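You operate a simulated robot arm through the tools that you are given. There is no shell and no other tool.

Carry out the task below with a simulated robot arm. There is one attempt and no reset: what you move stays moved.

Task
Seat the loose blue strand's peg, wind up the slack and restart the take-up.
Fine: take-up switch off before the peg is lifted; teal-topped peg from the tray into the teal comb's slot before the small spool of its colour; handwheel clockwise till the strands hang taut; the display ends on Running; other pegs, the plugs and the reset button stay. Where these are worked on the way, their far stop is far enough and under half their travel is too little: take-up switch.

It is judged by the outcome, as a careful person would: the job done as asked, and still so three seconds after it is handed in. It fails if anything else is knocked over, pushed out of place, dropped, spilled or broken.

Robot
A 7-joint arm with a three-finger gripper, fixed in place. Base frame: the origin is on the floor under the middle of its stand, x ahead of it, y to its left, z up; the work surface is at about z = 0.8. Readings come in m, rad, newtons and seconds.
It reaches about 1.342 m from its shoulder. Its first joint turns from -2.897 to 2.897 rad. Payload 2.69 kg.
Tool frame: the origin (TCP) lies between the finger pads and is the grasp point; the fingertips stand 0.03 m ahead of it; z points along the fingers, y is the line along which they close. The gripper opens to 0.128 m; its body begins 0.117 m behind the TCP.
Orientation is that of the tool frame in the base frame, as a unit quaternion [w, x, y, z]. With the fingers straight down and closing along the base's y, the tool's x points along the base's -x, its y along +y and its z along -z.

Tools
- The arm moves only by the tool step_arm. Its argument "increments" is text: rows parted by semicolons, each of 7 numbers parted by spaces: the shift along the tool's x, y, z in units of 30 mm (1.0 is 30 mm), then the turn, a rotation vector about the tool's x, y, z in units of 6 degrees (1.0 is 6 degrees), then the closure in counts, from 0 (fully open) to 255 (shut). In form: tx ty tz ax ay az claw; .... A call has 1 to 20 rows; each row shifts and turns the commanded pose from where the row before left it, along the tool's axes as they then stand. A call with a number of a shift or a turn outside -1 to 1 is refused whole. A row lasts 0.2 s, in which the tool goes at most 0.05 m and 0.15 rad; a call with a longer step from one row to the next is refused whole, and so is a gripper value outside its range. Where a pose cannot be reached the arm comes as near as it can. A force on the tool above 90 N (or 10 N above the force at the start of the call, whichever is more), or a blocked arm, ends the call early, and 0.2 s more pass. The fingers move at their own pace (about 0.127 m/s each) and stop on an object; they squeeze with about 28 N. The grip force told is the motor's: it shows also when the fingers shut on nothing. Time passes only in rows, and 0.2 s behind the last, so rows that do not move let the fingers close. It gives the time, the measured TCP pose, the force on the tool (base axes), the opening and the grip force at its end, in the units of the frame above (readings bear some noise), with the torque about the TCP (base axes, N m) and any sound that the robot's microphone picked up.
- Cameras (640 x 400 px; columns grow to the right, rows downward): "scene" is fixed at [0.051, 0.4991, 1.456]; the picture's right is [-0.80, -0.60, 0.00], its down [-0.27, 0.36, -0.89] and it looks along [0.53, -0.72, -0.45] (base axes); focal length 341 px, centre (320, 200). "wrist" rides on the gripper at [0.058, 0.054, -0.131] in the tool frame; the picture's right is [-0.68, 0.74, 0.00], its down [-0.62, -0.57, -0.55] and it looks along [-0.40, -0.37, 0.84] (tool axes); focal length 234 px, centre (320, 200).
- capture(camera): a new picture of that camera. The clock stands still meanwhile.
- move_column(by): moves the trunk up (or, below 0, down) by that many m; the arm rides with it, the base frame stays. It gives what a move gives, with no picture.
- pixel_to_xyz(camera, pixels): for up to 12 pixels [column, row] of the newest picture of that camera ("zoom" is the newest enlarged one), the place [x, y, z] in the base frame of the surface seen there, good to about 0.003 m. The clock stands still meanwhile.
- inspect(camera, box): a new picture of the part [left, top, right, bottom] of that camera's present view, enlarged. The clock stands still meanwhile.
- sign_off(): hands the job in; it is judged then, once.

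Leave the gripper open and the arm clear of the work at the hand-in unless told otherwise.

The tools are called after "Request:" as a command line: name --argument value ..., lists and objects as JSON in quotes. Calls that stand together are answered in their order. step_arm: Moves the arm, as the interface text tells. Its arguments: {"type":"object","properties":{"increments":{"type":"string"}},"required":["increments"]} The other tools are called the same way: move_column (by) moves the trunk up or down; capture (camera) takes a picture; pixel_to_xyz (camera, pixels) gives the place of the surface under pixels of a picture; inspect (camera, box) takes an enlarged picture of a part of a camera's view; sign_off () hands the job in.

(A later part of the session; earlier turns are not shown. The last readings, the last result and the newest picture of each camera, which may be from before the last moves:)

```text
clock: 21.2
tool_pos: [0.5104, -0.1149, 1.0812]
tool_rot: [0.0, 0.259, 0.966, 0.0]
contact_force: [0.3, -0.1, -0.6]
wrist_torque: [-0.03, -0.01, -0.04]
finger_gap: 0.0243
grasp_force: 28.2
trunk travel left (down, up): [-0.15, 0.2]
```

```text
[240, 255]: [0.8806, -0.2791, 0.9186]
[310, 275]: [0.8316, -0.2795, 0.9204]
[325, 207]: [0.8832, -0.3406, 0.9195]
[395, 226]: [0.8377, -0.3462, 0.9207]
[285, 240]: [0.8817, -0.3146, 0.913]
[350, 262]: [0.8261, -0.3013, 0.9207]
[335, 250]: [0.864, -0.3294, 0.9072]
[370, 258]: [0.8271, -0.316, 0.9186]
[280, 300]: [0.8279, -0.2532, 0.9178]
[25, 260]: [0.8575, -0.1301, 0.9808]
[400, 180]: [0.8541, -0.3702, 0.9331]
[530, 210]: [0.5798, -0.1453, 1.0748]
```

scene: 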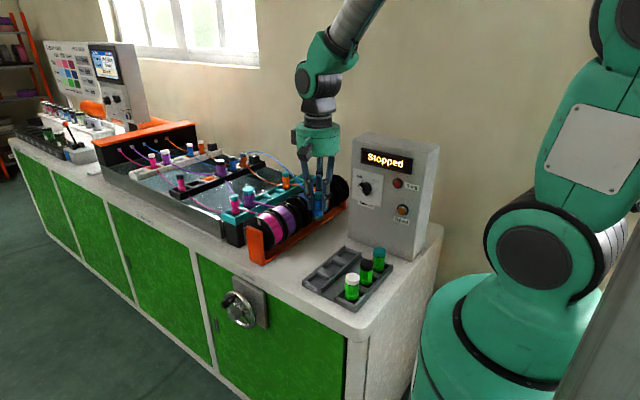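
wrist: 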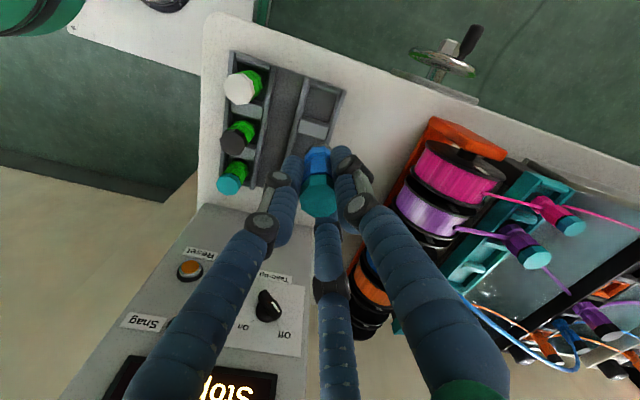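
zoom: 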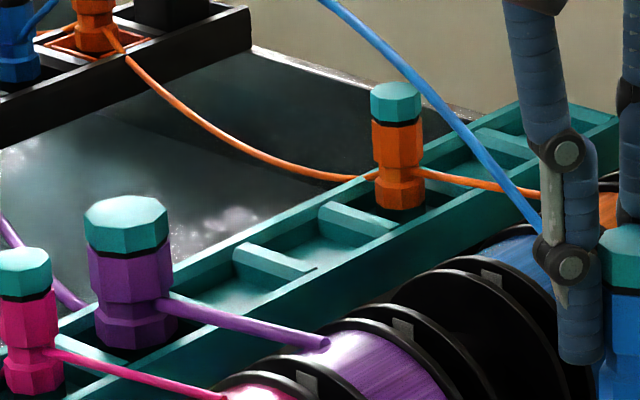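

The target is settled. The dividers are at y = -0.2795 and -0.341, so the slot's centre is (0.858, -0.310). Its floor is at z ≈ 0.9065 and the wall tops at 0.92. I travel level at z ≈ 1.08 to directly above it.

Request:
step_arm --increments "-0.5 0.006 0 0 0 0 255; -0.9 0.011 0 0 0 0 255; -0.95 0.012 0 0 0 0 255; -0.95 0.012 0 0 0 0 255; -0.95 0.012 0 0 0 0 255; -0.95 0.012 0 0 0 0 255; -0.95 0.012 0 0 0 0 255; -0.95 0.012 0 0 0 0 255; -0.95 0.012 0 0 0 0 255; -0.95 0.012 0 0 0 0 255; -0.95 0.012 0 0 0 0 255; -0.95 0.012 0 0 0 0 255; -0.95 0.012 0 0 0 0 255; -0.95 0.012 0 0 0 0 255; -0.5 0.012 0 0 0 0 255; 0 0 0 0 0 0 255; 0 0 0 0 0 0 255"

Request:
capture --camera "scene"

Request:
capture --camera "wrist"

```text
clock: 24.8
tool_pos: [0.8576, -0.3087, 1.0801]
tool_rot: [0.001, 0.258, 0.966, 0.001]
contact_force: [-0.3, 0.2, -0.8]
wrist_torque: [0.01, -0.03, 0.04]
finger_gap: 0.0242
grasp_force: 28.3
trunk travel left (down, up): [-0.15, 0.2]
```

```text
taken
```

scene: 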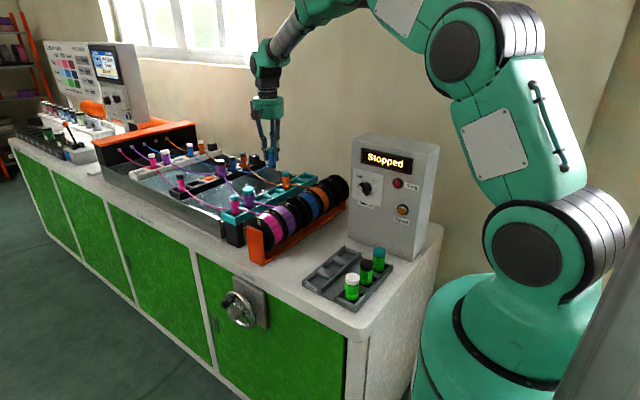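

```text
taken
```

wrist: 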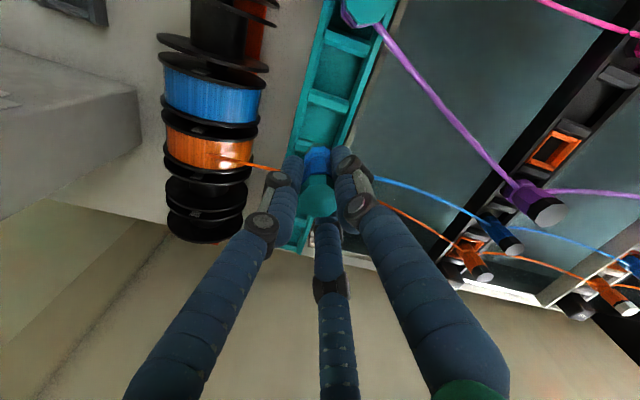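

I'm above the slot at (0.858, -0.309). I lower to TCP z ≈ 1.005, so the peg foot is at about 0.944, still above the walls, and check alignment.

Request:
step_arm --increments "0.02 0.03 0.8 0 0 0 255; 0 0 0.8 0 0 0 255; 0 0 0.9 0 0 0 255; 0 0 0 0 0 0 255"

Request:
inspect --camera "scene" --box '[225, 130, 325, 215]'

Request:
capture --camera "wrist"

```text
clock: 25.8
tool_pos: [0.8593, -0.3085, 1.0037]
tool_rot: [0.0, 0.259, 0.966, 0.0]
contact_force: [0.9, -0.3, -1.2]
wrist_torque: [0.01, 0.02, 0.02]
finger_gap: 0.0247
grasp_force: 27.8
trunk travel left (down, up): [-0.15, 0.2]
```

```text
4.71 times, centred on (275, 172) of scene
```

zoom: 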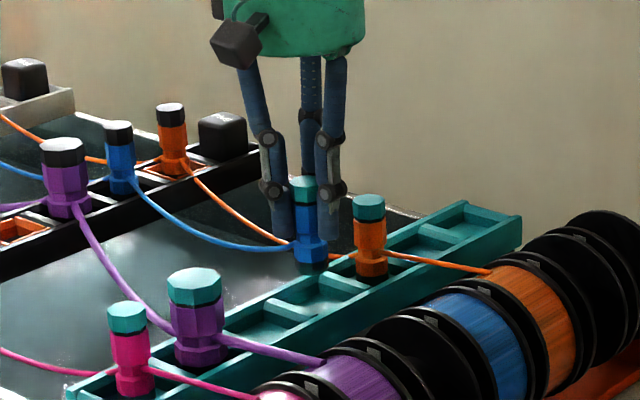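

```text
taken
```

wrist: 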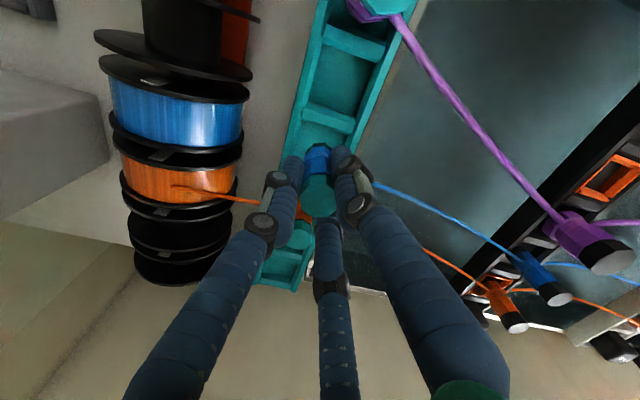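

It's lined up: dropping the foot straight down lands between the two dividers. I lower to TCP z ≈ 0.974, then feel for the floor in small steps.

Request:
step_arm --increments "0 0 0.4 0 0 0 255; 0 0 0.4 0 0 0 255; 0 0 0.2 0 0 0 255; 0 0 0 0 0 0 255"

Request:
inspect --camera "scene" --box '[225, 150, 325, 215]'

```text
clock: 26.8
tool_pos: [0.8591, -0.3073, 0.9748]
tool_rot: [0.001, 0.259, 0.966, 0.0]
contact_force: [0.2, -0.1, 0.1]
wrist_torque: [-0.03, 0.0, -0.01]
finger_gap: 0.0245
grasp_force: 28.1
trunk travel left (down, up): [-0.15, 0.2]
```

```text
6.15 times, centred on (275, 182) of scene
```

zoom: 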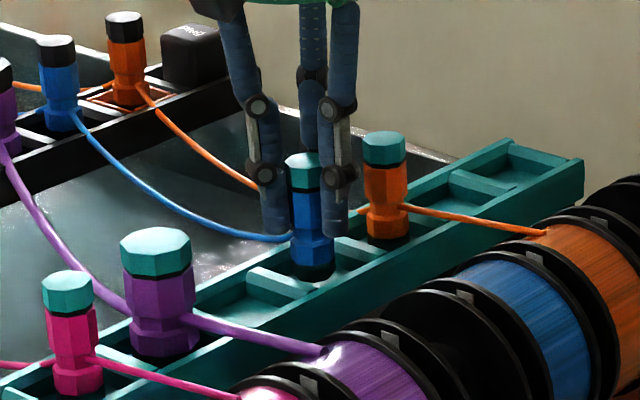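

The peg is in the slot just above the floor. I shift 2 mm in -y to centre it and step down 4 mm.

Request:
step_arm --increments "-0.033 -0.058 0.07 0 0 0 255; 0 0 0.06 0 0 0 255; 0 0 0 0 0 0 255"

```text
clock: 27.6
tool_pos: [0.858, -0.3102, 0.9713]
tool_rot: [0.0, 0.259, 0.966, -0.001]
contact_force: [-1.0, 0.7, -1.7]
wrist_torque: [-0.01, 0.02, 0.02]
finger_gap: 0.0245
grasp_force: 28.0
trunk travel left (down, up): [-0.15, 0.2]
```

No floor contact yet at 0.971. I go on down in 1.5–2 mm steps.

Request:
step_arm --increments "0 0 0.06 0 0 0 255; 0 0 0 0 0 0 255"

Request:
step_arm --increments "0 0 0.05 0 0 0 255; 0 0 0 0 0 0 255"

```text
clock: 28.2
tool_pos: [0.858, -0.3094, 0.9693]
tool_rot: [0.0, 0.259, 0.966, 0.0]
contact_force: [-0.1, -0.8, -1.4]
wrist_torque: [-0.03, -0.01, 0.0]
finger_gap: 0.0248
grasp_force: 28.1
trunk travel left (down, up): [-0.15, 0.2]
```

```text
clock: 28.8
tool_pos: [0.858, -0.3103, 0.968]
tool_rot: [0.001, 0.258, 0.966, 0.0]
contact_force: [-0.2, -0.2, -1.3]
wrist_torque: [-0.01, 0.01, 0.0]
finger_gap: 0.0245
grasp_force: 28.2
trunk travel left (down, up): [-0.15, 0.2]
```

Still free (just a small downward load, likely the peg's weight). Continuing down.

Request:
step_arm --increments "0 0 0.05 0 0 0 255; 0 0 0 0 0 0 255"

Request:
inspect --camera "scene" --box '[260, 165, 310, 205]'

```text
clock: 29.4
tool_pos: [0.8595, -0.3094, 0.9676]
tool_rot: [0.0, 0.258, 0.966, 0.0]
contact_force: [0.9, 0.2, 0.6]
wrist_torque: [0.0, 0.03, -0.02]
finger_gap: 0.0244
grasp_force: 28.0
trunk travel left (down, up): [-0.15, 0.2]
```

```text
10.00 times, centred on (285, 185) of scene
```

zoom: 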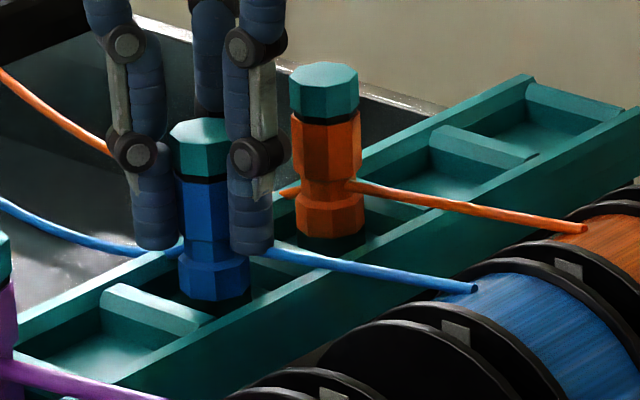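

A blue strand now runs from the peg to the blue spool, so the machine counts it as in its slot. I compare the cap heights of the blue peg (205,128) and the seated orange one (323,75).

Request:
pixel_to_xyz --camera "zoom" --pixels '[[200, 130], [205, 126], [195, 135], [320, 75], [323, 72], [315, 80], [213, 285], [328, 220], [213, 245], [330, 180]]'

Request:
capture --camera "wrist"

```text
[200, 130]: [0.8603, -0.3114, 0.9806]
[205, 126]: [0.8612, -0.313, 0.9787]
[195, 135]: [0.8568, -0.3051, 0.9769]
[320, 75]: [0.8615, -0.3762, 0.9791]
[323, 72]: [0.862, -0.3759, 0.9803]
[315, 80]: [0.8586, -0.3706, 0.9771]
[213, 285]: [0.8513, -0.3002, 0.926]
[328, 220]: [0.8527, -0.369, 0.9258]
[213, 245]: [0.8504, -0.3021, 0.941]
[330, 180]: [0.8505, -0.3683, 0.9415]
```

```text
taken
```

wrist: 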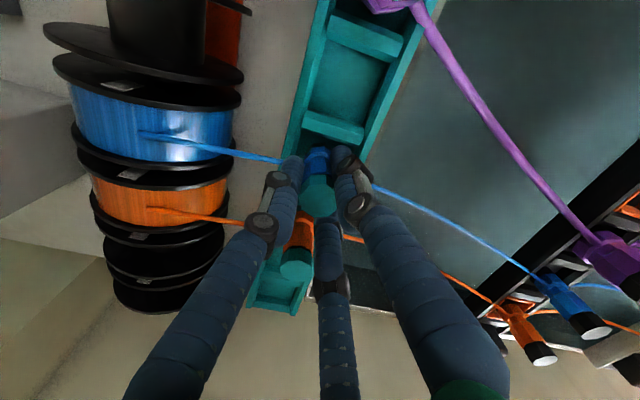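

The caps are level (0.979 both) and the lower rings are level too, so the peg is standing on the slot floor. I release gently to a 42 mm gap and let it settle.

Request:
step_arm --increments "0 0 0 0 0 0 215; 0 0 0 0 0 0 190; 0 0 0 0 0 0 172; 0 0 0 0 0 0 172"

Request:
inspect --camera "scene" --box '[245, 155, 325, 205]'

Request:
capture --camera "wrist"

```text
clock: 30.4
tool_pos: [0.8583, -0.3101, 0.9666]
tool_rot: [-0.001, 0.258, 0.966, -0.001]
contact_force: [-0.5, 0.4, 0.3]
wrist_torque: [0.02, -0.03, -0.01]
finger_gap: 0.0416
grasp_force: 0.0
trunk travel left (down, up): [-0.15, 0.2]
```

```text
8.00 times, centred on (285, 180) of scene
```

zoom: 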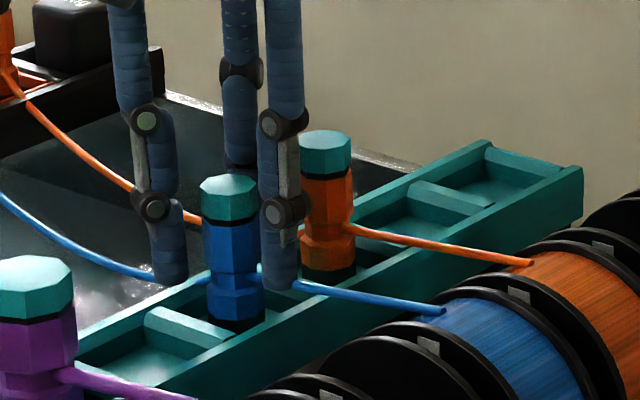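

```text
taken
```

wrist: 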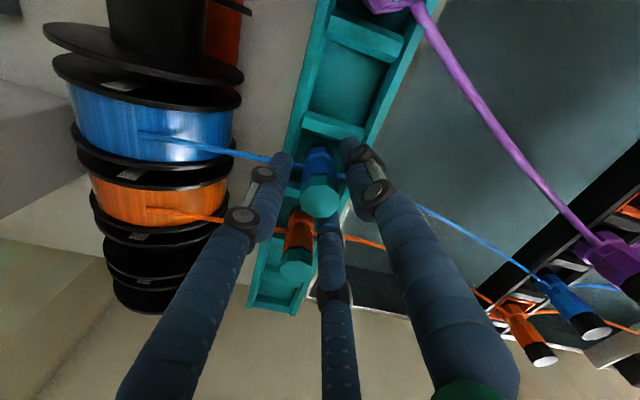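

Released; the peg stands upright on its own. I rise straight up slowly, to z ≈ 1.11.

Request:
step_arm --increments "0 0 -0.4 0 0 0 172; 0 0 -0.6 0 0 0 172; 0 0 -0.7 0 0 0 172; 0 0 -0.8 0 0 0 172; 0 0 -0.8 0 0 0 172; 0 0 -0.8 0 0 0 172; 0 0 -0.8 0 0 0 172; 0 0 0 0 0 0 172"

Request:
capture --camera "scene"

Request:
inspect --camera "scene" --box '[225, 150, 325, 215]'

```text
clock: 32.2
tool_pos: [0.8579, -0.3109, 1.1132]
tool_rot: [0.0, 0.259, 0.966, 0.001]
contact_force: [0.0, 0.0, 1.2]
wrist_torque: [0.05, -0.02, 0.02]
finger_gap: 0.0417
grasp_force: 0.1
trunk travel left (down, up): [-0.15, 0.2]
```

```text
taken
```

scene: 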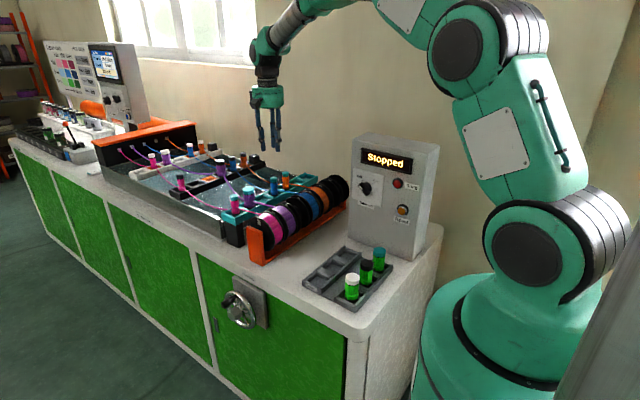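

```text
6.15 times, centred on (275, 182) of scene
```

zoom: 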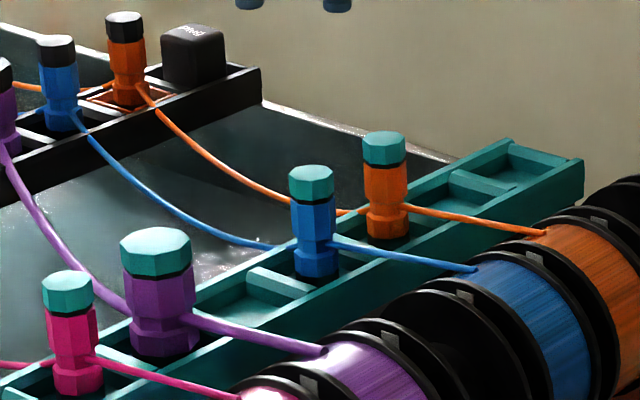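

The blue peg is seated exactly like its neighbours. All the strands still sag, so the handwheel is next. I measure it carefully.

Request:
inspect --camera "scene" --box '[210, 270, 280, 335]'

Request:
pixel_to_xyz --camera "zoom" --pixels '[[210, 215], [190, 195], [235, 195], [255, 170], [255, 260], [235, 265], [290, 255], [265, 300], [375, 300], [330, 375], [250, 130], [330, 180]]'

```text
6.15 times, centred on (245, 302) of scene
```

zoom: 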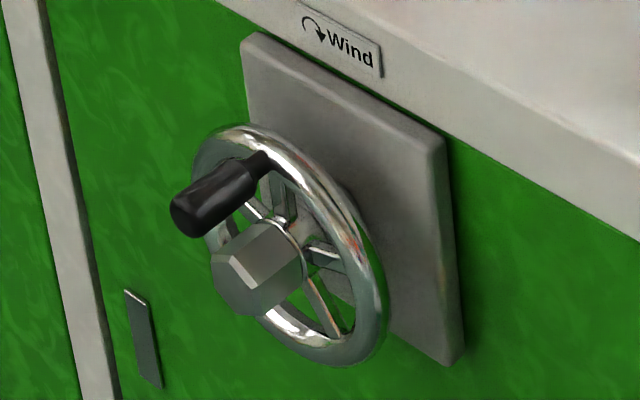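

```text
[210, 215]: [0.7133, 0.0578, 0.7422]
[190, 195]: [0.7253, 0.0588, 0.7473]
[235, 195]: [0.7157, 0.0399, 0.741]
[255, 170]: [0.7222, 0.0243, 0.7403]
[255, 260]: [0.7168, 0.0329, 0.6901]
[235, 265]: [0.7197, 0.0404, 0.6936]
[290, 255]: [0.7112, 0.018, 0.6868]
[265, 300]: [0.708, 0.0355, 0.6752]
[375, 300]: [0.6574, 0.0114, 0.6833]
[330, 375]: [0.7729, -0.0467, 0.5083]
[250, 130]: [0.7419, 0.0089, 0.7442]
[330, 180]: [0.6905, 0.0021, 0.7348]
```

I need the wheel's circle: querying points along the chrome rim and on the hub's front face.

Request:
pixel_to_xyz --camera "zoom" --pixels '[[203, 160], [222, 137], [290, 150], [318, 175], [345, 215], [368, 265], [378, 330], [350, 352], [310, 345], [275, 325], [240, 285], [300, 240]]'

Request:
pixel_to_xyz --camera "zoom" --pixels '[[225, 285], [245, 305], [240, 250], [270, 230], [220, 260], [260, 310], [175, 215], [200, 235], [225, 175], [245, 190], [400, 150], [450, 360]]'

```text
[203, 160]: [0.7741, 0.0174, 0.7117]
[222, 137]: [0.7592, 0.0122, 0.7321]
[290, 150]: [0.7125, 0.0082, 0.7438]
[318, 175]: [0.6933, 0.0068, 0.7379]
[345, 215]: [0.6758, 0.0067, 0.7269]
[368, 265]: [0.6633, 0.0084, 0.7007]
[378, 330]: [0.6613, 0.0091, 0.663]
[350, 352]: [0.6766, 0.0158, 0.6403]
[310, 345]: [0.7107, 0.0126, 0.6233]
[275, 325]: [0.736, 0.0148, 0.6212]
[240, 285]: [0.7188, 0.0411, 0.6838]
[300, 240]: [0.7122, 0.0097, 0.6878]
```

```text
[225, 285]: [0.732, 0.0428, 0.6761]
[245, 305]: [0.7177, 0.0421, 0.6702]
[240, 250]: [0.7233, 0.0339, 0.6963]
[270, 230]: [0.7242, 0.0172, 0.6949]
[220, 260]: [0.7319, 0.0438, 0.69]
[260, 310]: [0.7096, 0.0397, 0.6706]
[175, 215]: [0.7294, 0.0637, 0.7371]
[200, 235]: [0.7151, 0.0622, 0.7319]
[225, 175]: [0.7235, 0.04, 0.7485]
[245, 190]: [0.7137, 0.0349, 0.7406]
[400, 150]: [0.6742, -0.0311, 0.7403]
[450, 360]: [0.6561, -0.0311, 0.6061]
```

Fit results:
- **Wheel:** centre ≈ (0.7195, 0.682), rim radius ≈ 0.061, rim face at y ≈ 0.01–0.016. The hub's front face is at y ≈ 0.044.
- **Handle:** the black crank handle is at 12 o'clock, axis ≈ (0.722, 0.7375), reaching y ≈ 0.063.
- **Direction:** clockwise, the same way as the "↷ Wind" label, so the handle goes first towards -x.

I undo the yaw and move to the open space in front of the bench at z ≈ 1.11.

Request:
step_arm --increments "0 0 -0.5 0 0 -1 172; 0 0 0 0 0 -1 172; 0 0 0 0 0 -1 172; 0 0 0 0 0 -1 172; 0 0 0 0 0 -1 172; 0.256 0.946 0 0 0 0 172; 0.256 0.946 0 0 0 0 172; 0.256 0.946 0 0 0 0 172; 0.256 0.946 0 0 0 0 172; 0.256 0.946 0 0 0 0 172; 0.256 0.946 0 0 0 0 172; 0.256 0.946 0 0 0 0 172; 0.256 0.946 0 0 0 0 172; 0.256 0.946 0 0 0 0 172; 0.256 0.946 0 0 0 0 172; 0.256 0.946 0 0 0 0 172; 0.256 0.946 0 0 0 0 172; 0.256 0.946 0 0 0 0 172; 0.256 0.946 0 0 0 0 172; 0.256 0.946 0 0 0 0 172"

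Request:
step_arm --increments "0.256 0.946 0 0 0 0 172; 0.256 0.946 0 0 0 0 172; 0.256 0.946 0 0 0 0 172; 0 0 0 1 0 0 172; 0 0 0 1 0 0 172; 0 0 0 1 0 0 172; 0 0 0 1 0 0 172; 0 0 0 1 0 0 172; 0 0 0 1 0 0 172; 0 0 0 1 0 0 172; 0 0 0 1 0 0 172; 0 0 0 1 0 0 172; 0 0 0 1 0 0 172; 0 0 0 1 0 0 172; 0 0 0 1 0 0 172; 0 0 0 1 0 0 172; 0 0 0 1 0 0 172; 0 0 0 1 0 0 172; 0 0 0 0 0 0 172"

Request:
capture --camera "scene"

Request:
capture --camera "wrist"

```text
clock: 36.4
tool_pos: [0.7417, 0.1169, 1.1279]
tool_rot: [0.0, 0.0, 1.0, 0.001]
contact_force: [-0.7, -0.6, 0.1]
wrist_torque: [0.02, 0.0, -0.01]
finger_gap: 0.0415
grasp_force: 0.0
trunk travel left (down, up): [-0.15, 0.2]
```

```text
clock: 40.4
tool_pos: [0.7205, 0.2006, 1.13]
tool_rot: [0.0, 0.001, -0.707, 0.707]
contact_force: [0.2, -0.1, -0.3]
wrist_torque: [-0.04, -0.01, -0.05]
finger_gap: 0.0417
grasp_force: 0.0
trunk travel left (down, up): [-0.15, 0.2]
```

```text
taken
```

scene: 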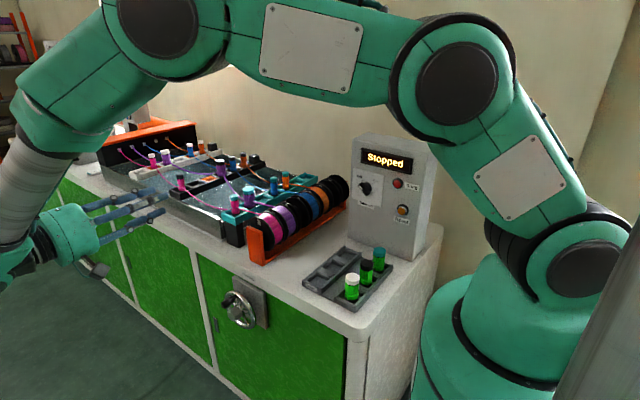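

```text
taken
```

wrist: 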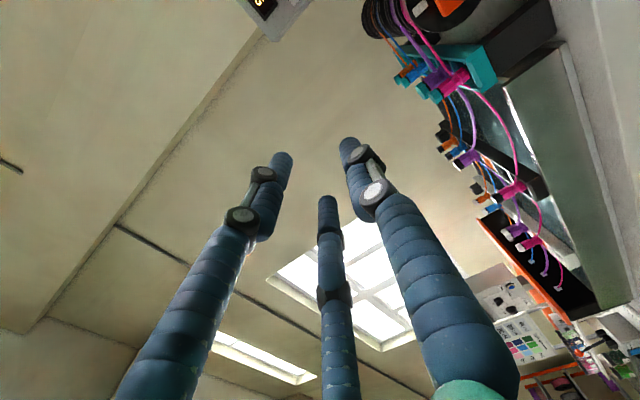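

The pose was reached and the arm is clear. I lower to handle height (z ≈ 0.7375) while still 14 cm out from the handle, with the fingers at a 36 mm gap.

Request:
step_arm --increments "0 0.934 0 0 0 0 183; 0 0.934 0 0 0 0 183; 0 0.934 0 0 0 0 183; 0 0.934 0 0 0 0 183; 0 0.934 0 0 0 0 183; 0 0.934 0 0 0 0 183; 0 0.934 0 0 0 0 183; 0 0.934 0 0 0 0 183; 0 0.934 0 0 0 0 183; 0 0.934 0 0 0 0 183; 0 0.934 0 0 0 0 183; 0 0.934 0 0 0 0 183; 0 0.934 0 0 0 0 183; 0 0.934 0 0 0 0 183; 0 0 0 0 0 0 183; 0 0 0 0 0 0 183"

Request:
capture --camera "scene"

Request:
capture --camera "wrist"

```text
clock: 43.8
tool_pos: [0.7215, 0.1991, 0.7364]
tool_rot: [0.0, 0.0, 0.708, -0.706]
contact_force: [1.3, 0.0, 0.8]
wrist_torque: [-0.02, -0.01, -0.03]
finger_gap: 0.0362
grasp_force: 0.0
trunk travel left (down, up): [-0.15, 0.2]
```

```text
taken
```

scene: 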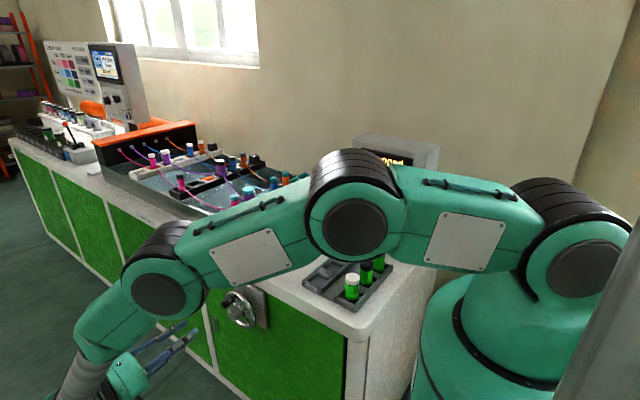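

```text
taken
```

wrist: 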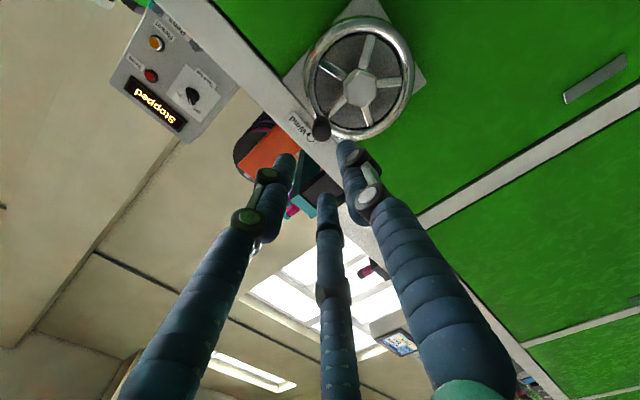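

The wrist camera now sees the wheel face-on, with the handle at (320,128). Before going on I check that the elbow isn't near the tray or box, and measure the handle and hub from this view.

Request:
pixel_to_xyz --camera "scene" --pixels '[[350, 225], [350, 262], [300, 260], [400, 262], [160, 295], [200, 285], [440, 265], [352, 290]]'

Request:
inspect --camera "wrist" --box '[280, 10, 440, 150]'

Request:
pixel_to_xyz --camera "wrist" --pixels '[[321, 128], [360, 85], [315, 124], [327, 133], [350, 128], [410, 80], [360, 27], [308, 75], [368, 92], [352, 78]]'

```text
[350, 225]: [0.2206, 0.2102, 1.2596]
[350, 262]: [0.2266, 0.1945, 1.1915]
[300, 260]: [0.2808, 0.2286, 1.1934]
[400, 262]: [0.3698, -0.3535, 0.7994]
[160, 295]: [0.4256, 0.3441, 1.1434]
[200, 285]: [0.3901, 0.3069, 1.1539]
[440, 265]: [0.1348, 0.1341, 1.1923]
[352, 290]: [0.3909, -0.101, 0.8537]
```

```text
2.86 times, centred on (360, 80) of wrist
```

zoom: 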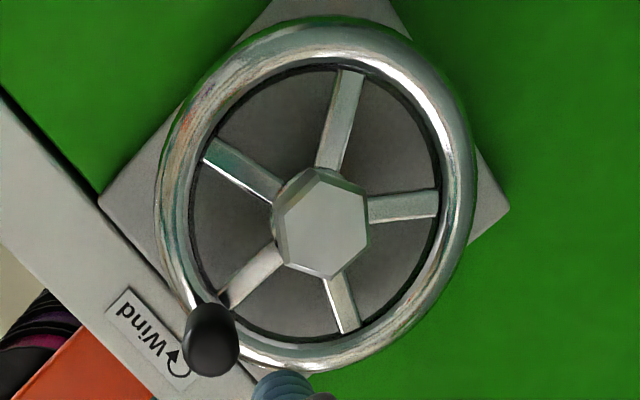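

```text
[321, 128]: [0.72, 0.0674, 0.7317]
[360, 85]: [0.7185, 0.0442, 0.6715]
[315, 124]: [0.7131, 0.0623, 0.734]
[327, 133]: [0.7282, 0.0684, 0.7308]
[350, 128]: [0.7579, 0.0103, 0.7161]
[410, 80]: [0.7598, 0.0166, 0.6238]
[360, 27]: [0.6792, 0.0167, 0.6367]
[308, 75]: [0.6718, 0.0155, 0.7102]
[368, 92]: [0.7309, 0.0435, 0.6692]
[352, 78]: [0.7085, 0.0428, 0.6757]
```

The elbow is high (z ≈ 1.2) and well clear. The wrist and scene estimates for the wheel differ by several mm, so I average more points in this wrist zoom: hub hexagon corners, rim and handle end.

Request:
pixel_to_xyz --camera "zoom" --pixels '[[322, 222], [290, 180], [365, 190], [368, 245], [325, 275], [285, 255], [210, 340], [195, 335], [225, 345], [210, 360], [212, 318], [330, 185]]'

Request:
pixel_to_xyz --camera "zoom" --pixels '[[172, 200], [210, 90], [320, 38], [420, 75], [457, 170], [440, 270], [370, 340], [280, 358], [190, 270], [250, 60], [450, 230], [400, 318]]'

```text
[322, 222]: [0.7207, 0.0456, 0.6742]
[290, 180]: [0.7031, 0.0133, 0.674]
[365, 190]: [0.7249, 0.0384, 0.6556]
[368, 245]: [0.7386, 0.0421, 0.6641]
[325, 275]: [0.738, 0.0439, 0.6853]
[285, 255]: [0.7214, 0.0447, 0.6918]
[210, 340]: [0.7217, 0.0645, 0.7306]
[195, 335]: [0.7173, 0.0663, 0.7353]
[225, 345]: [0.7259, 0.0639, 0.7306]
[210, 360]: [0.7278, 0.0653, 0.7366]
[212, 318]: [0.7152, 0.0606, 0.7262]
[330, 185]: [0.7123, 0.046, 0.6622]
```

```text
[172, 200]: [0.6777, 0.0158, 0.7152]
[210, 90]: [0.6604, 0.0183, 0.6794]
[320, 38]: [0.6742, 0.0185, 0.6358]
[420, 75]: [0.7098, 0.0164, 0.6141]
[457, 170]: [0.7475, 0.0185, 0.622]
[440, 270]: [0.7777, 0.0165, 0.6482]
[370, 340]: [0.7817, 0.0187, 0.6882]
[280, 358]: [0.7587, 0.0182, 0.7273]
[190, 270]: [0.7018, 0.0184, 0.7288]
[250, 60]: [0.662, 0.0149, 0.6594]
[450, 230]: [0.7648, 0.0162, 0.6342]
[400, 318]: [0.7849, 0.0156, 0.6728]
```

Refined: wheel centre ≈ (0.721, 0.677), handle axis ≈ (0.721, 0.734), crank radius ≈ 0.057, handle end at y ≈ 0.065. I advance until the fingertips are just short of the handle's end and check centring.

Request:
step_arm --increments "0.01 0.08 0.9 0 0 0 183; 0 0 0.9 0 0 0 183; 0 0 0.9 0 0 0 183; 0 0 0.2 0 0 0 183; 0 0 0 0 0 0 183"

Request:
capture --camera "wrist"

Request:
inspect --camera "scene" --box '[160, 260, 290, 360]'

```text
clock: 45.0
tool_pos: [0.7194, 0.1135, 0.7341]
tool_rot: [-0.001, 0.001, 0.707, -0.707]
contact_force: [0.0, 0.3, -0.3]
wrist_torque: [0.01, 0.05, -0.01]
finger_gap: 0.0361
grasp_force: 0.0
trunk travel left (down, up): [-0.15, 0.2]
```

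```text
taken
```

wrist: 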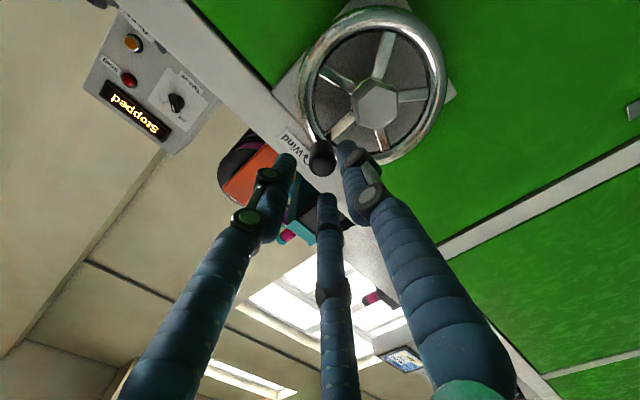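

```text
4.00 times, centred on (225, 310) of scene
```

zoom: 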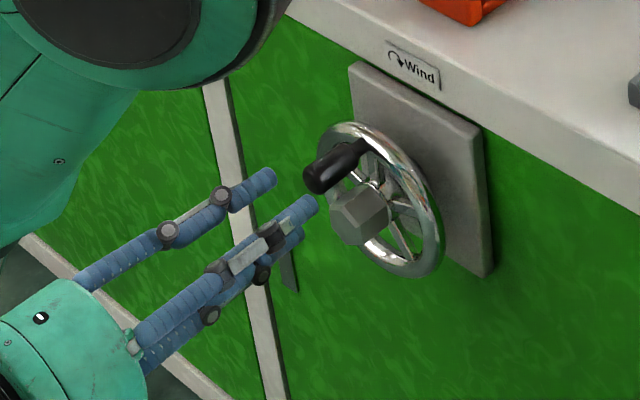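

I compare fingertips and handle in the same picture so that camera bias cancels: first the scene zoom (fingertips at (262,182), (308,207), (293,238); handle end (315,180)), then the wrist.

Request:
pixel_to_xyz --camera "zoom" --pixels '[[262, 182], [255, 190], [308, 207], [300, 214], [293, 236], [288, 240], [315, 180], [308, 175], [322, 188], [335, 165], [345, 158], [355, 220]]'

Request:
inspect --camera "wrist" --box '[260, 120, 400, 220]'

```text
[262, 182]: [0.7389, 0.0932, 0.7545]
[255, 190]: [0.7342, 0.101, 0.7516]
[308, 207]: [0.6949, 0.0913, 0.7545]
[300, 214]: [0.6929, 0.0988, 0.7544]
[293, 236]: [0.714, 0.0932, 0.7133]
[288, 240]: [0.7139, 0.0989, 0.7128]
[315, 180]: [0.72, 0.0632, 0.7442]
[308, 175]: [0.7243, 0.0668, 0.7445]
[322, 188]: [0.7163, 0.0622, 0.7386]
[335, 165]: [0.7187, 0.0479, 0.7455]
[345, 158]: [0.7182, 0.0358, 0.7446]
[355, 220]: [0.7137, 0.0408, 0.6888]
```

```text
4.00 times, centred on (330, 170) of wrist
```

zoom: 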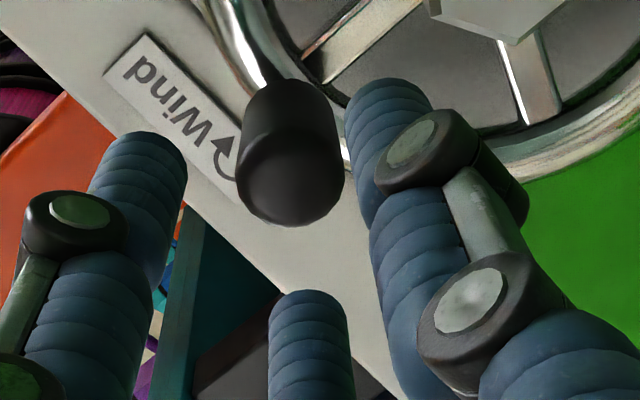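

Both cameras put the handle within about 3 mm of the TCP axis, inside the ±7 mm clearance. I slide the fingers over the handle to TCP y ≈ 0.062, watching the force.

Request:
step_arm --increments "-0.05 0 0.43 0 0 0 183; 0 0 0.43 0 0 0 183; 0 0 0.43 0 0 0 183; 0 0 0.43 0 0 0 183; 0 0 0 0 0 0 183"

Request:
inspect --camera "wrist" --box '[240, 80, 440, 220]'

Request:
inspect --camera "scene" --box '[160, 260, 290, 360]'

```text
clock: 46.2
tool_pos: [0.7213, 0.0607, 0.7343]
tool_rot: [0.0, -0.001, 0.707, -0.707]
contact_force: [0.2, -0.6, -0.2]
wrist_torque: [-0.04, -0.01, 0.01]
finger_gap: 0.0361
grasp_force: 0.0
trunk travel left (down, up): [-0.15, 0.2]
```

```text
2.86 times, centred on (340, 150) of wrist
```

zoom: 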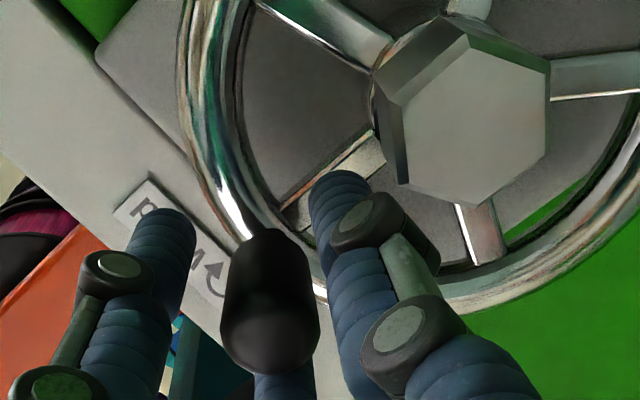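

```text
4.00 times, centred on (225, 310) of scene
```

zoom: 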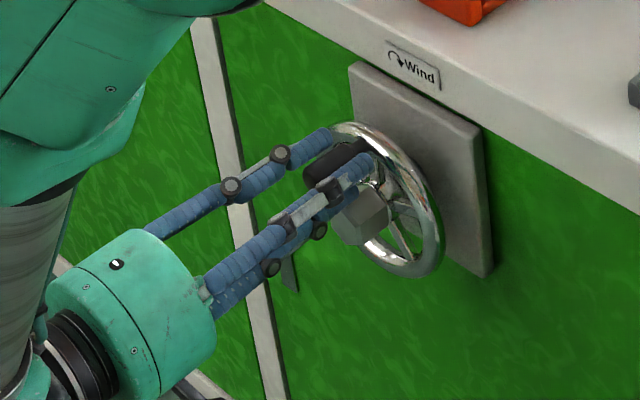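

The fingers surround the handle without touching it (lower finger between handle and hub, with room). I close to a loose cage, a 27 mm gap on a ~21 mm handle, so the handle can turn inside.

Request:
step_arm --increments "0 0 0 0 0 0 195; 0 0 0 0 0 0 202; 0 0 0 0 0 0 202"

Request:
inspect --camera "wrist" --box '[240, 80, 440, 220]'

```text
clock: 47.0
tool_pos: [0.722, 0.0627, 0.7348]
tool_rot: [-0.001, 0.0, -0.707, 0.707]
contact_force: [2.0, 0.6, 2.8]
wrist_torque: [-0.01, 0.0, -0.03]
finger_gap: 0.0285
grasp_force: 1.6
trunk travel left (down, up): [-0.15, 0.2]
```

```text
2.86 times, centred on (340, 150) of wrist
```

zoom: 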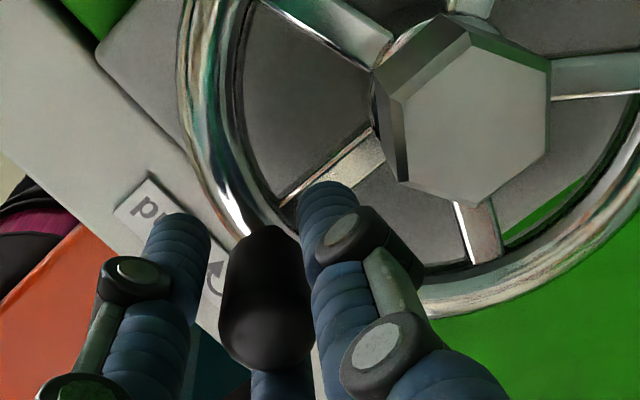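

A light touch (2–3 N up and towards +x) says the handle sits about 2–3 mm above and to +x of the TCP. I shift to centre the cage on it.

Request:
step_arm --increments "-0.06 -0.09 0 0 0 0 202; 0 0 0 0 0 0 202; 0 0 0 0 0 0 202"

```text
clock: 47.8
tool_pos: [0.723, 0.0632, 0.7373]
tool_rot: [0.0, 0.0, 0.707, -0.707]
contact_force: [-0.6, -0.9, 0.9]
wrist_torque: [-0.02, 0.01, 0.01]
finger_gap: 0.0263
grasp_force: 0.0
trunk travel left (down, up): [-0.15, 0.2]
```

The cage is centred on the handle and the forces are near zero. I turn the first 45° clockwise (handle towards -x and down) around centre (0.7215, 0.681).

Request:
step_arm --increments "0.536 0.064 0 0 0 0 202; 0.453 0.187 0 0 0 0 202; 0.389 0.298 0 0 0 0 202; 0 0 0 0 0 0 202"

Request:
capture --camera "scene"

Request:
capture --camera "wrist"

```text
clock: 48.8
tool_pos: [0.6814, 0.0627, 0.7194]
tool_rot: [0.0, -0.001, -0.707, 0.707]
contact_force: [0.8, 0.5, -0.4]
wrist_torque: [-0.03, 0.01, 0.03]
finger_gap: 0.0271
grasp_force: 0.9
trunk travel left (down, up): [-0.15, 0.2]
```

```text
taken
```

scene: 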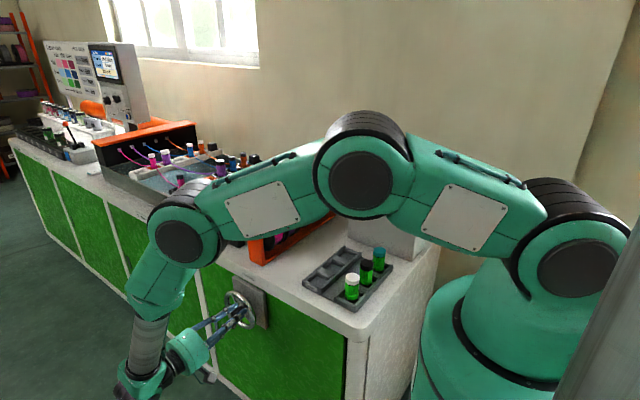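

```text
taken
```

wrist: 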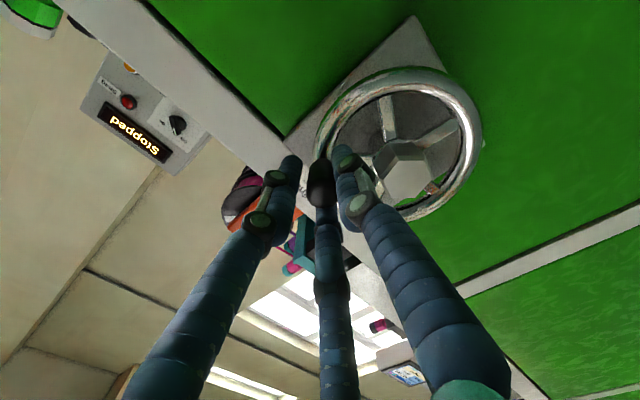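

The first 45° turned freely. The display still shows "Stopped" (wrist view, (135,130)). The elbow hides part of the comb from the scene camera, so I check which strands I can still see to judge the sag.

Request:
inspect --camera "scene" --box '[90, 120, 260, 225]'

Request:
inspect --camera "wrist" --box '[210, 150, 440, 400]'

```text
3.76 times, centred on (175, 172) of scene
```

zoom: 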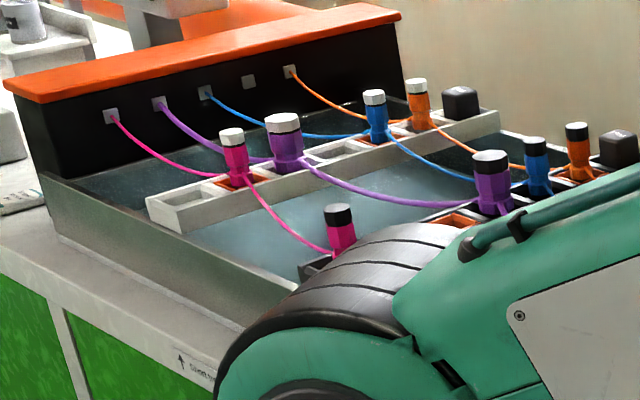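

```text
1.60 times, centred on (325, 275) of wrist
```

zoom: 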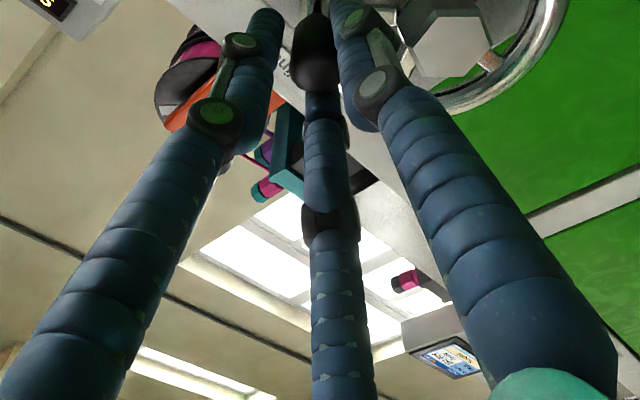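

Useful: the far strands (from the sockets to the white plugs, and the purple one between white and black plugs) are visible, and their sag is my gauge. I go on to 90°.

Request:
step_arm --increments "0.298 0.389 0 0 0 0 202; 0.187 0.453 0 0 0 0 202; 0.064 0.486 0 0 0 0 202; 0 0 0 0 0 0 202"

Request:
inspect --camera "scene" --box '[90, 120, 260, 225]'

Request:
capture --camera "wrist"

```text
clock: 49.8
tool_pos: [0.6653, 0.0624, 0.6788]
tool_rot: [0.0, 0.0, -0.707, 0.707]
contact_force: [2.3, 0.2, 0.2]
wrist_torque: [-0.01, 0.07, 0.0]
finger_gap: 0.0271
grasp_force: 0.0
trunk travel left (down, up): [-0.15, 0.2]
```

```text
3.76 times, centred on (175, 172) of scene
```

zoom: 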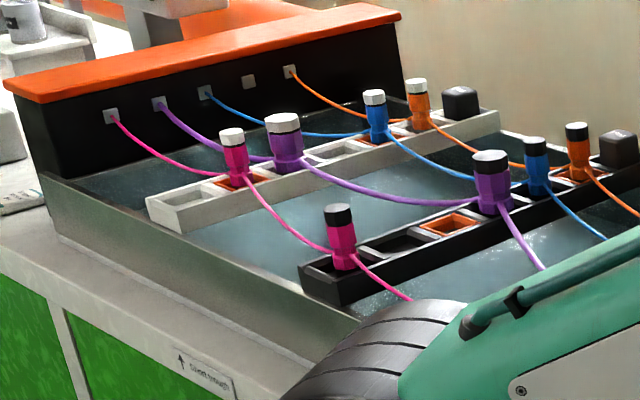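

```text
taken
```

wrist: 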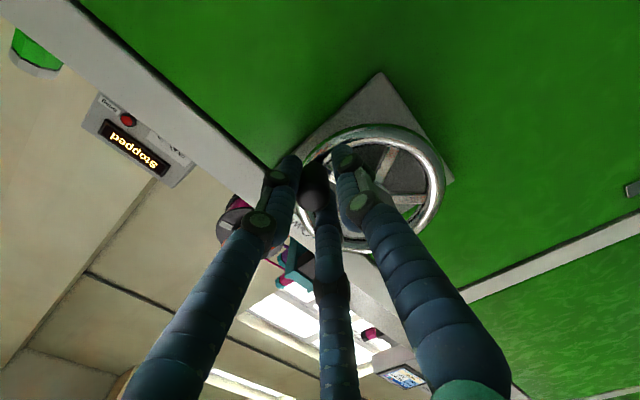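

It turns freely at about 2 N and the handle stays in the cage. No visible change in sag yet. Continuing to 180°.

Request:
step_arm --increments "-0.064 0.486 0 0 0 0 202; -0.187 0.453 0 0 0 0 202; -0.298 0.389 0 0 0 0 202; -0.389 0.298 0 0 0 0 202; -0.453 0.187 0 0 0 0 202; -0.486 0.064 0 0 0 0 202; 0 0 0 0 0 0 202"

Request:
capture --camera "scene"

Request:
inspect --camera "scene" --box '[90, 120, 260, 225]'

Request:
capture --camera "wrist"

```text
clock: 50.9
tool_pos: [0.6801, 0.0559, 0.6204]
tool_rot: [0.011, 0.005, -0.706, 0.709]
contact_force: [-41.3, 10.8, -28.5]
wrist_torque: [-0.34, -1.2, -0.1]
finger_gap: 0.0392
grasp_force: 10.1
trunk travel left (down, up): [-0.15, 0.2]
stopped in row 5: the force on the tool passed its limit at 96 N (the readings are from after the stop); the commanded pose is now the measured one
```

```text
taken
```

scene: 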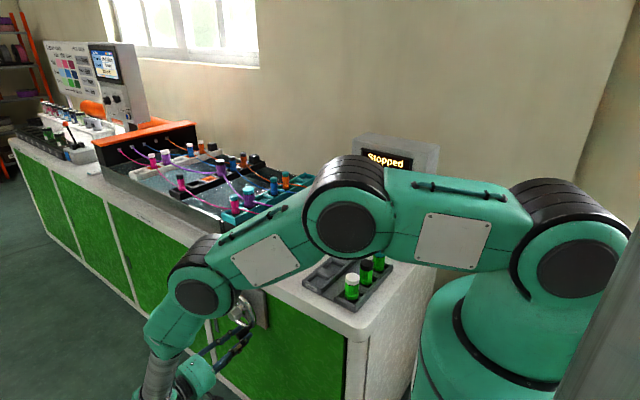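

```text
3.76 times, centred on (175, 172) of scene
```

zoom: 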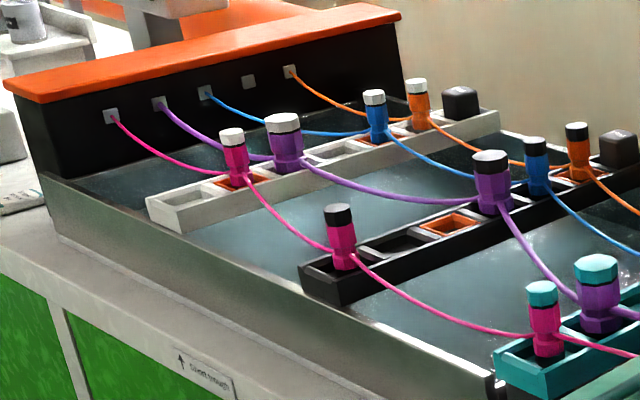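

```text
taken
```

wrist: 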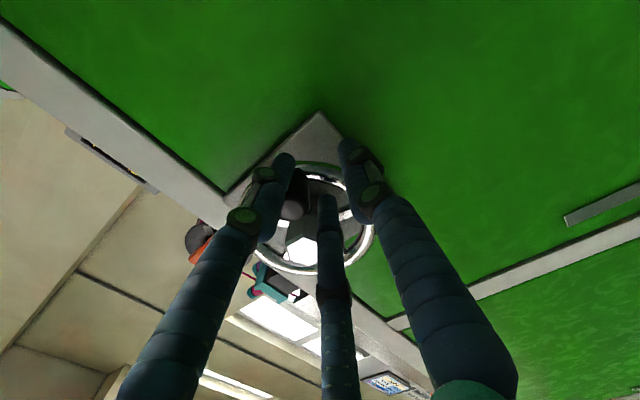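

The force limit tripped: 96 N, the cage spread to 39 mm, and the tool was pushed outward (-x, -z). I look closely before moving anything.

Request:
inspect --camera "wrist" --box '[230, 120, 410, 290]'

Request:
inspect --camera "scene" --box '[180, 275, 290, 375]'

```text
2.35 times, centred on (320, 205) of wrist
```

zoom: 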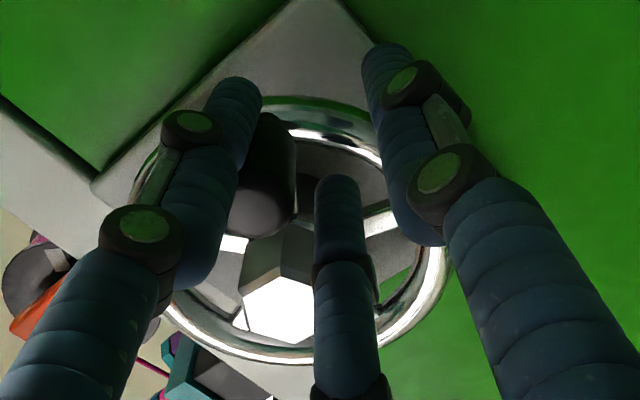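

```text
4.00 times, centred on (235, 325) of scene
```

zoom: 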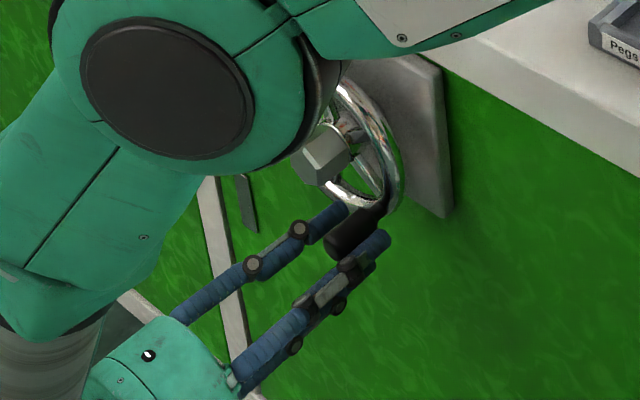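

Request:
pixel_to_xyz --camera "zoom" --pixels '[[335, 248], [345, 238], [365, 218], [332, 215], [378, 245], [318, 165], [355, 130], [385, 165], [375, 205], [345, 95], [300, 265], [350, 290]]'

Request:
pixel_to_xyz --camera "wrist" --pixels '[[305, 205], [300, 195], [310, 190], [330, 200], [300, 250], [285, 165], [345, 165]]'

```text
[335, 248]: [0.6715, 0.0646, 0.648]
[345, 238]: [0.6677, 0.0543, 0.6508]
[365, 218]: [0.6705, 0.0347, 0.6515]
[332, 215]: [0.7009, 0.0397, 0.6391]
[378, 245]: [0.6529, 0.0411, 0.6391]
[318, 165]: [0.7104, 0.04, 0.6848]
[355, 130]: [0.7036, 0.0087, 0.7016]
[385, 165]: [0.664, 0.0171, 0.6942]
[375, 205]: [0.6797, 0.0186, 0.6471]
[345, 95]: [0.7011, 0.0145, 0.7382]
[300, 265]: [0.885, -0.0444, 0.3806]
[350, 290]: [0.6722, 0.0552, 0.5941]
```

```text
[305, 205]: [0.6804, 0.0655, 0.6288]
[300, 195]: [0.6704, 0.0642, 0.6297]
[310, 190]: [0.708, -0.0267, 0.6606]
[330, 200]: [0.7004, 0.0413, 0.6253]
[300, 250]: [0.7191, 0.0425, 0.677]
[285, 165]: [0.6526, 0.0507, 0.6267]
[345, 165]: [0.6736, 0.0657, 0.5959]
```

The handle is at about 132°, wedged up between two fingers: the loose cage let it slip into the gap between them as it trailed. The far strands sag a little less than before, so winding is working. To fix it, I open slightly to free the handle, re-centre on it, and grip tighter so it can't slip between fingers.

Request:
step_arm --increments "0 0 0 0 0 0 175; 0 0 0 0 0 0 150; 0 0 0 0 0 0 150"

Request:
inspect --camera "wrist" --box '[230, 120, 410, 290]'

Request:
inspect --camera "scene" --box '[180, 275, 290, 375]'

```text
clock: 51.7
tool_pos: [0.685, 0.0596, 0.6246]
tool_rot: [0.008, 0.001, -0.706, 0.708]
contact_force: [-35.3, -14.6, -14.9]
wrist_torque: [0.29, -1.19, 0.5]
finger_gap: 0.0658
grasp_force: 9.3
trunk travel left (down, up): [-0.15, 0.2]
```

```text
2.35 times, centred on (320, 205) of wrist
```

zoom: 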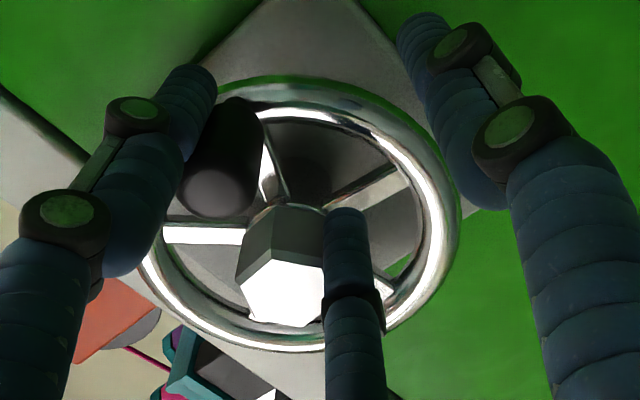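

```text
4.00 times, centred on (235, 325) of scene
```

zoom: 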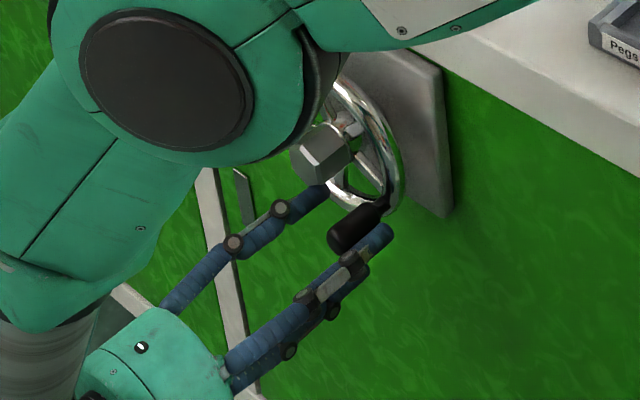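

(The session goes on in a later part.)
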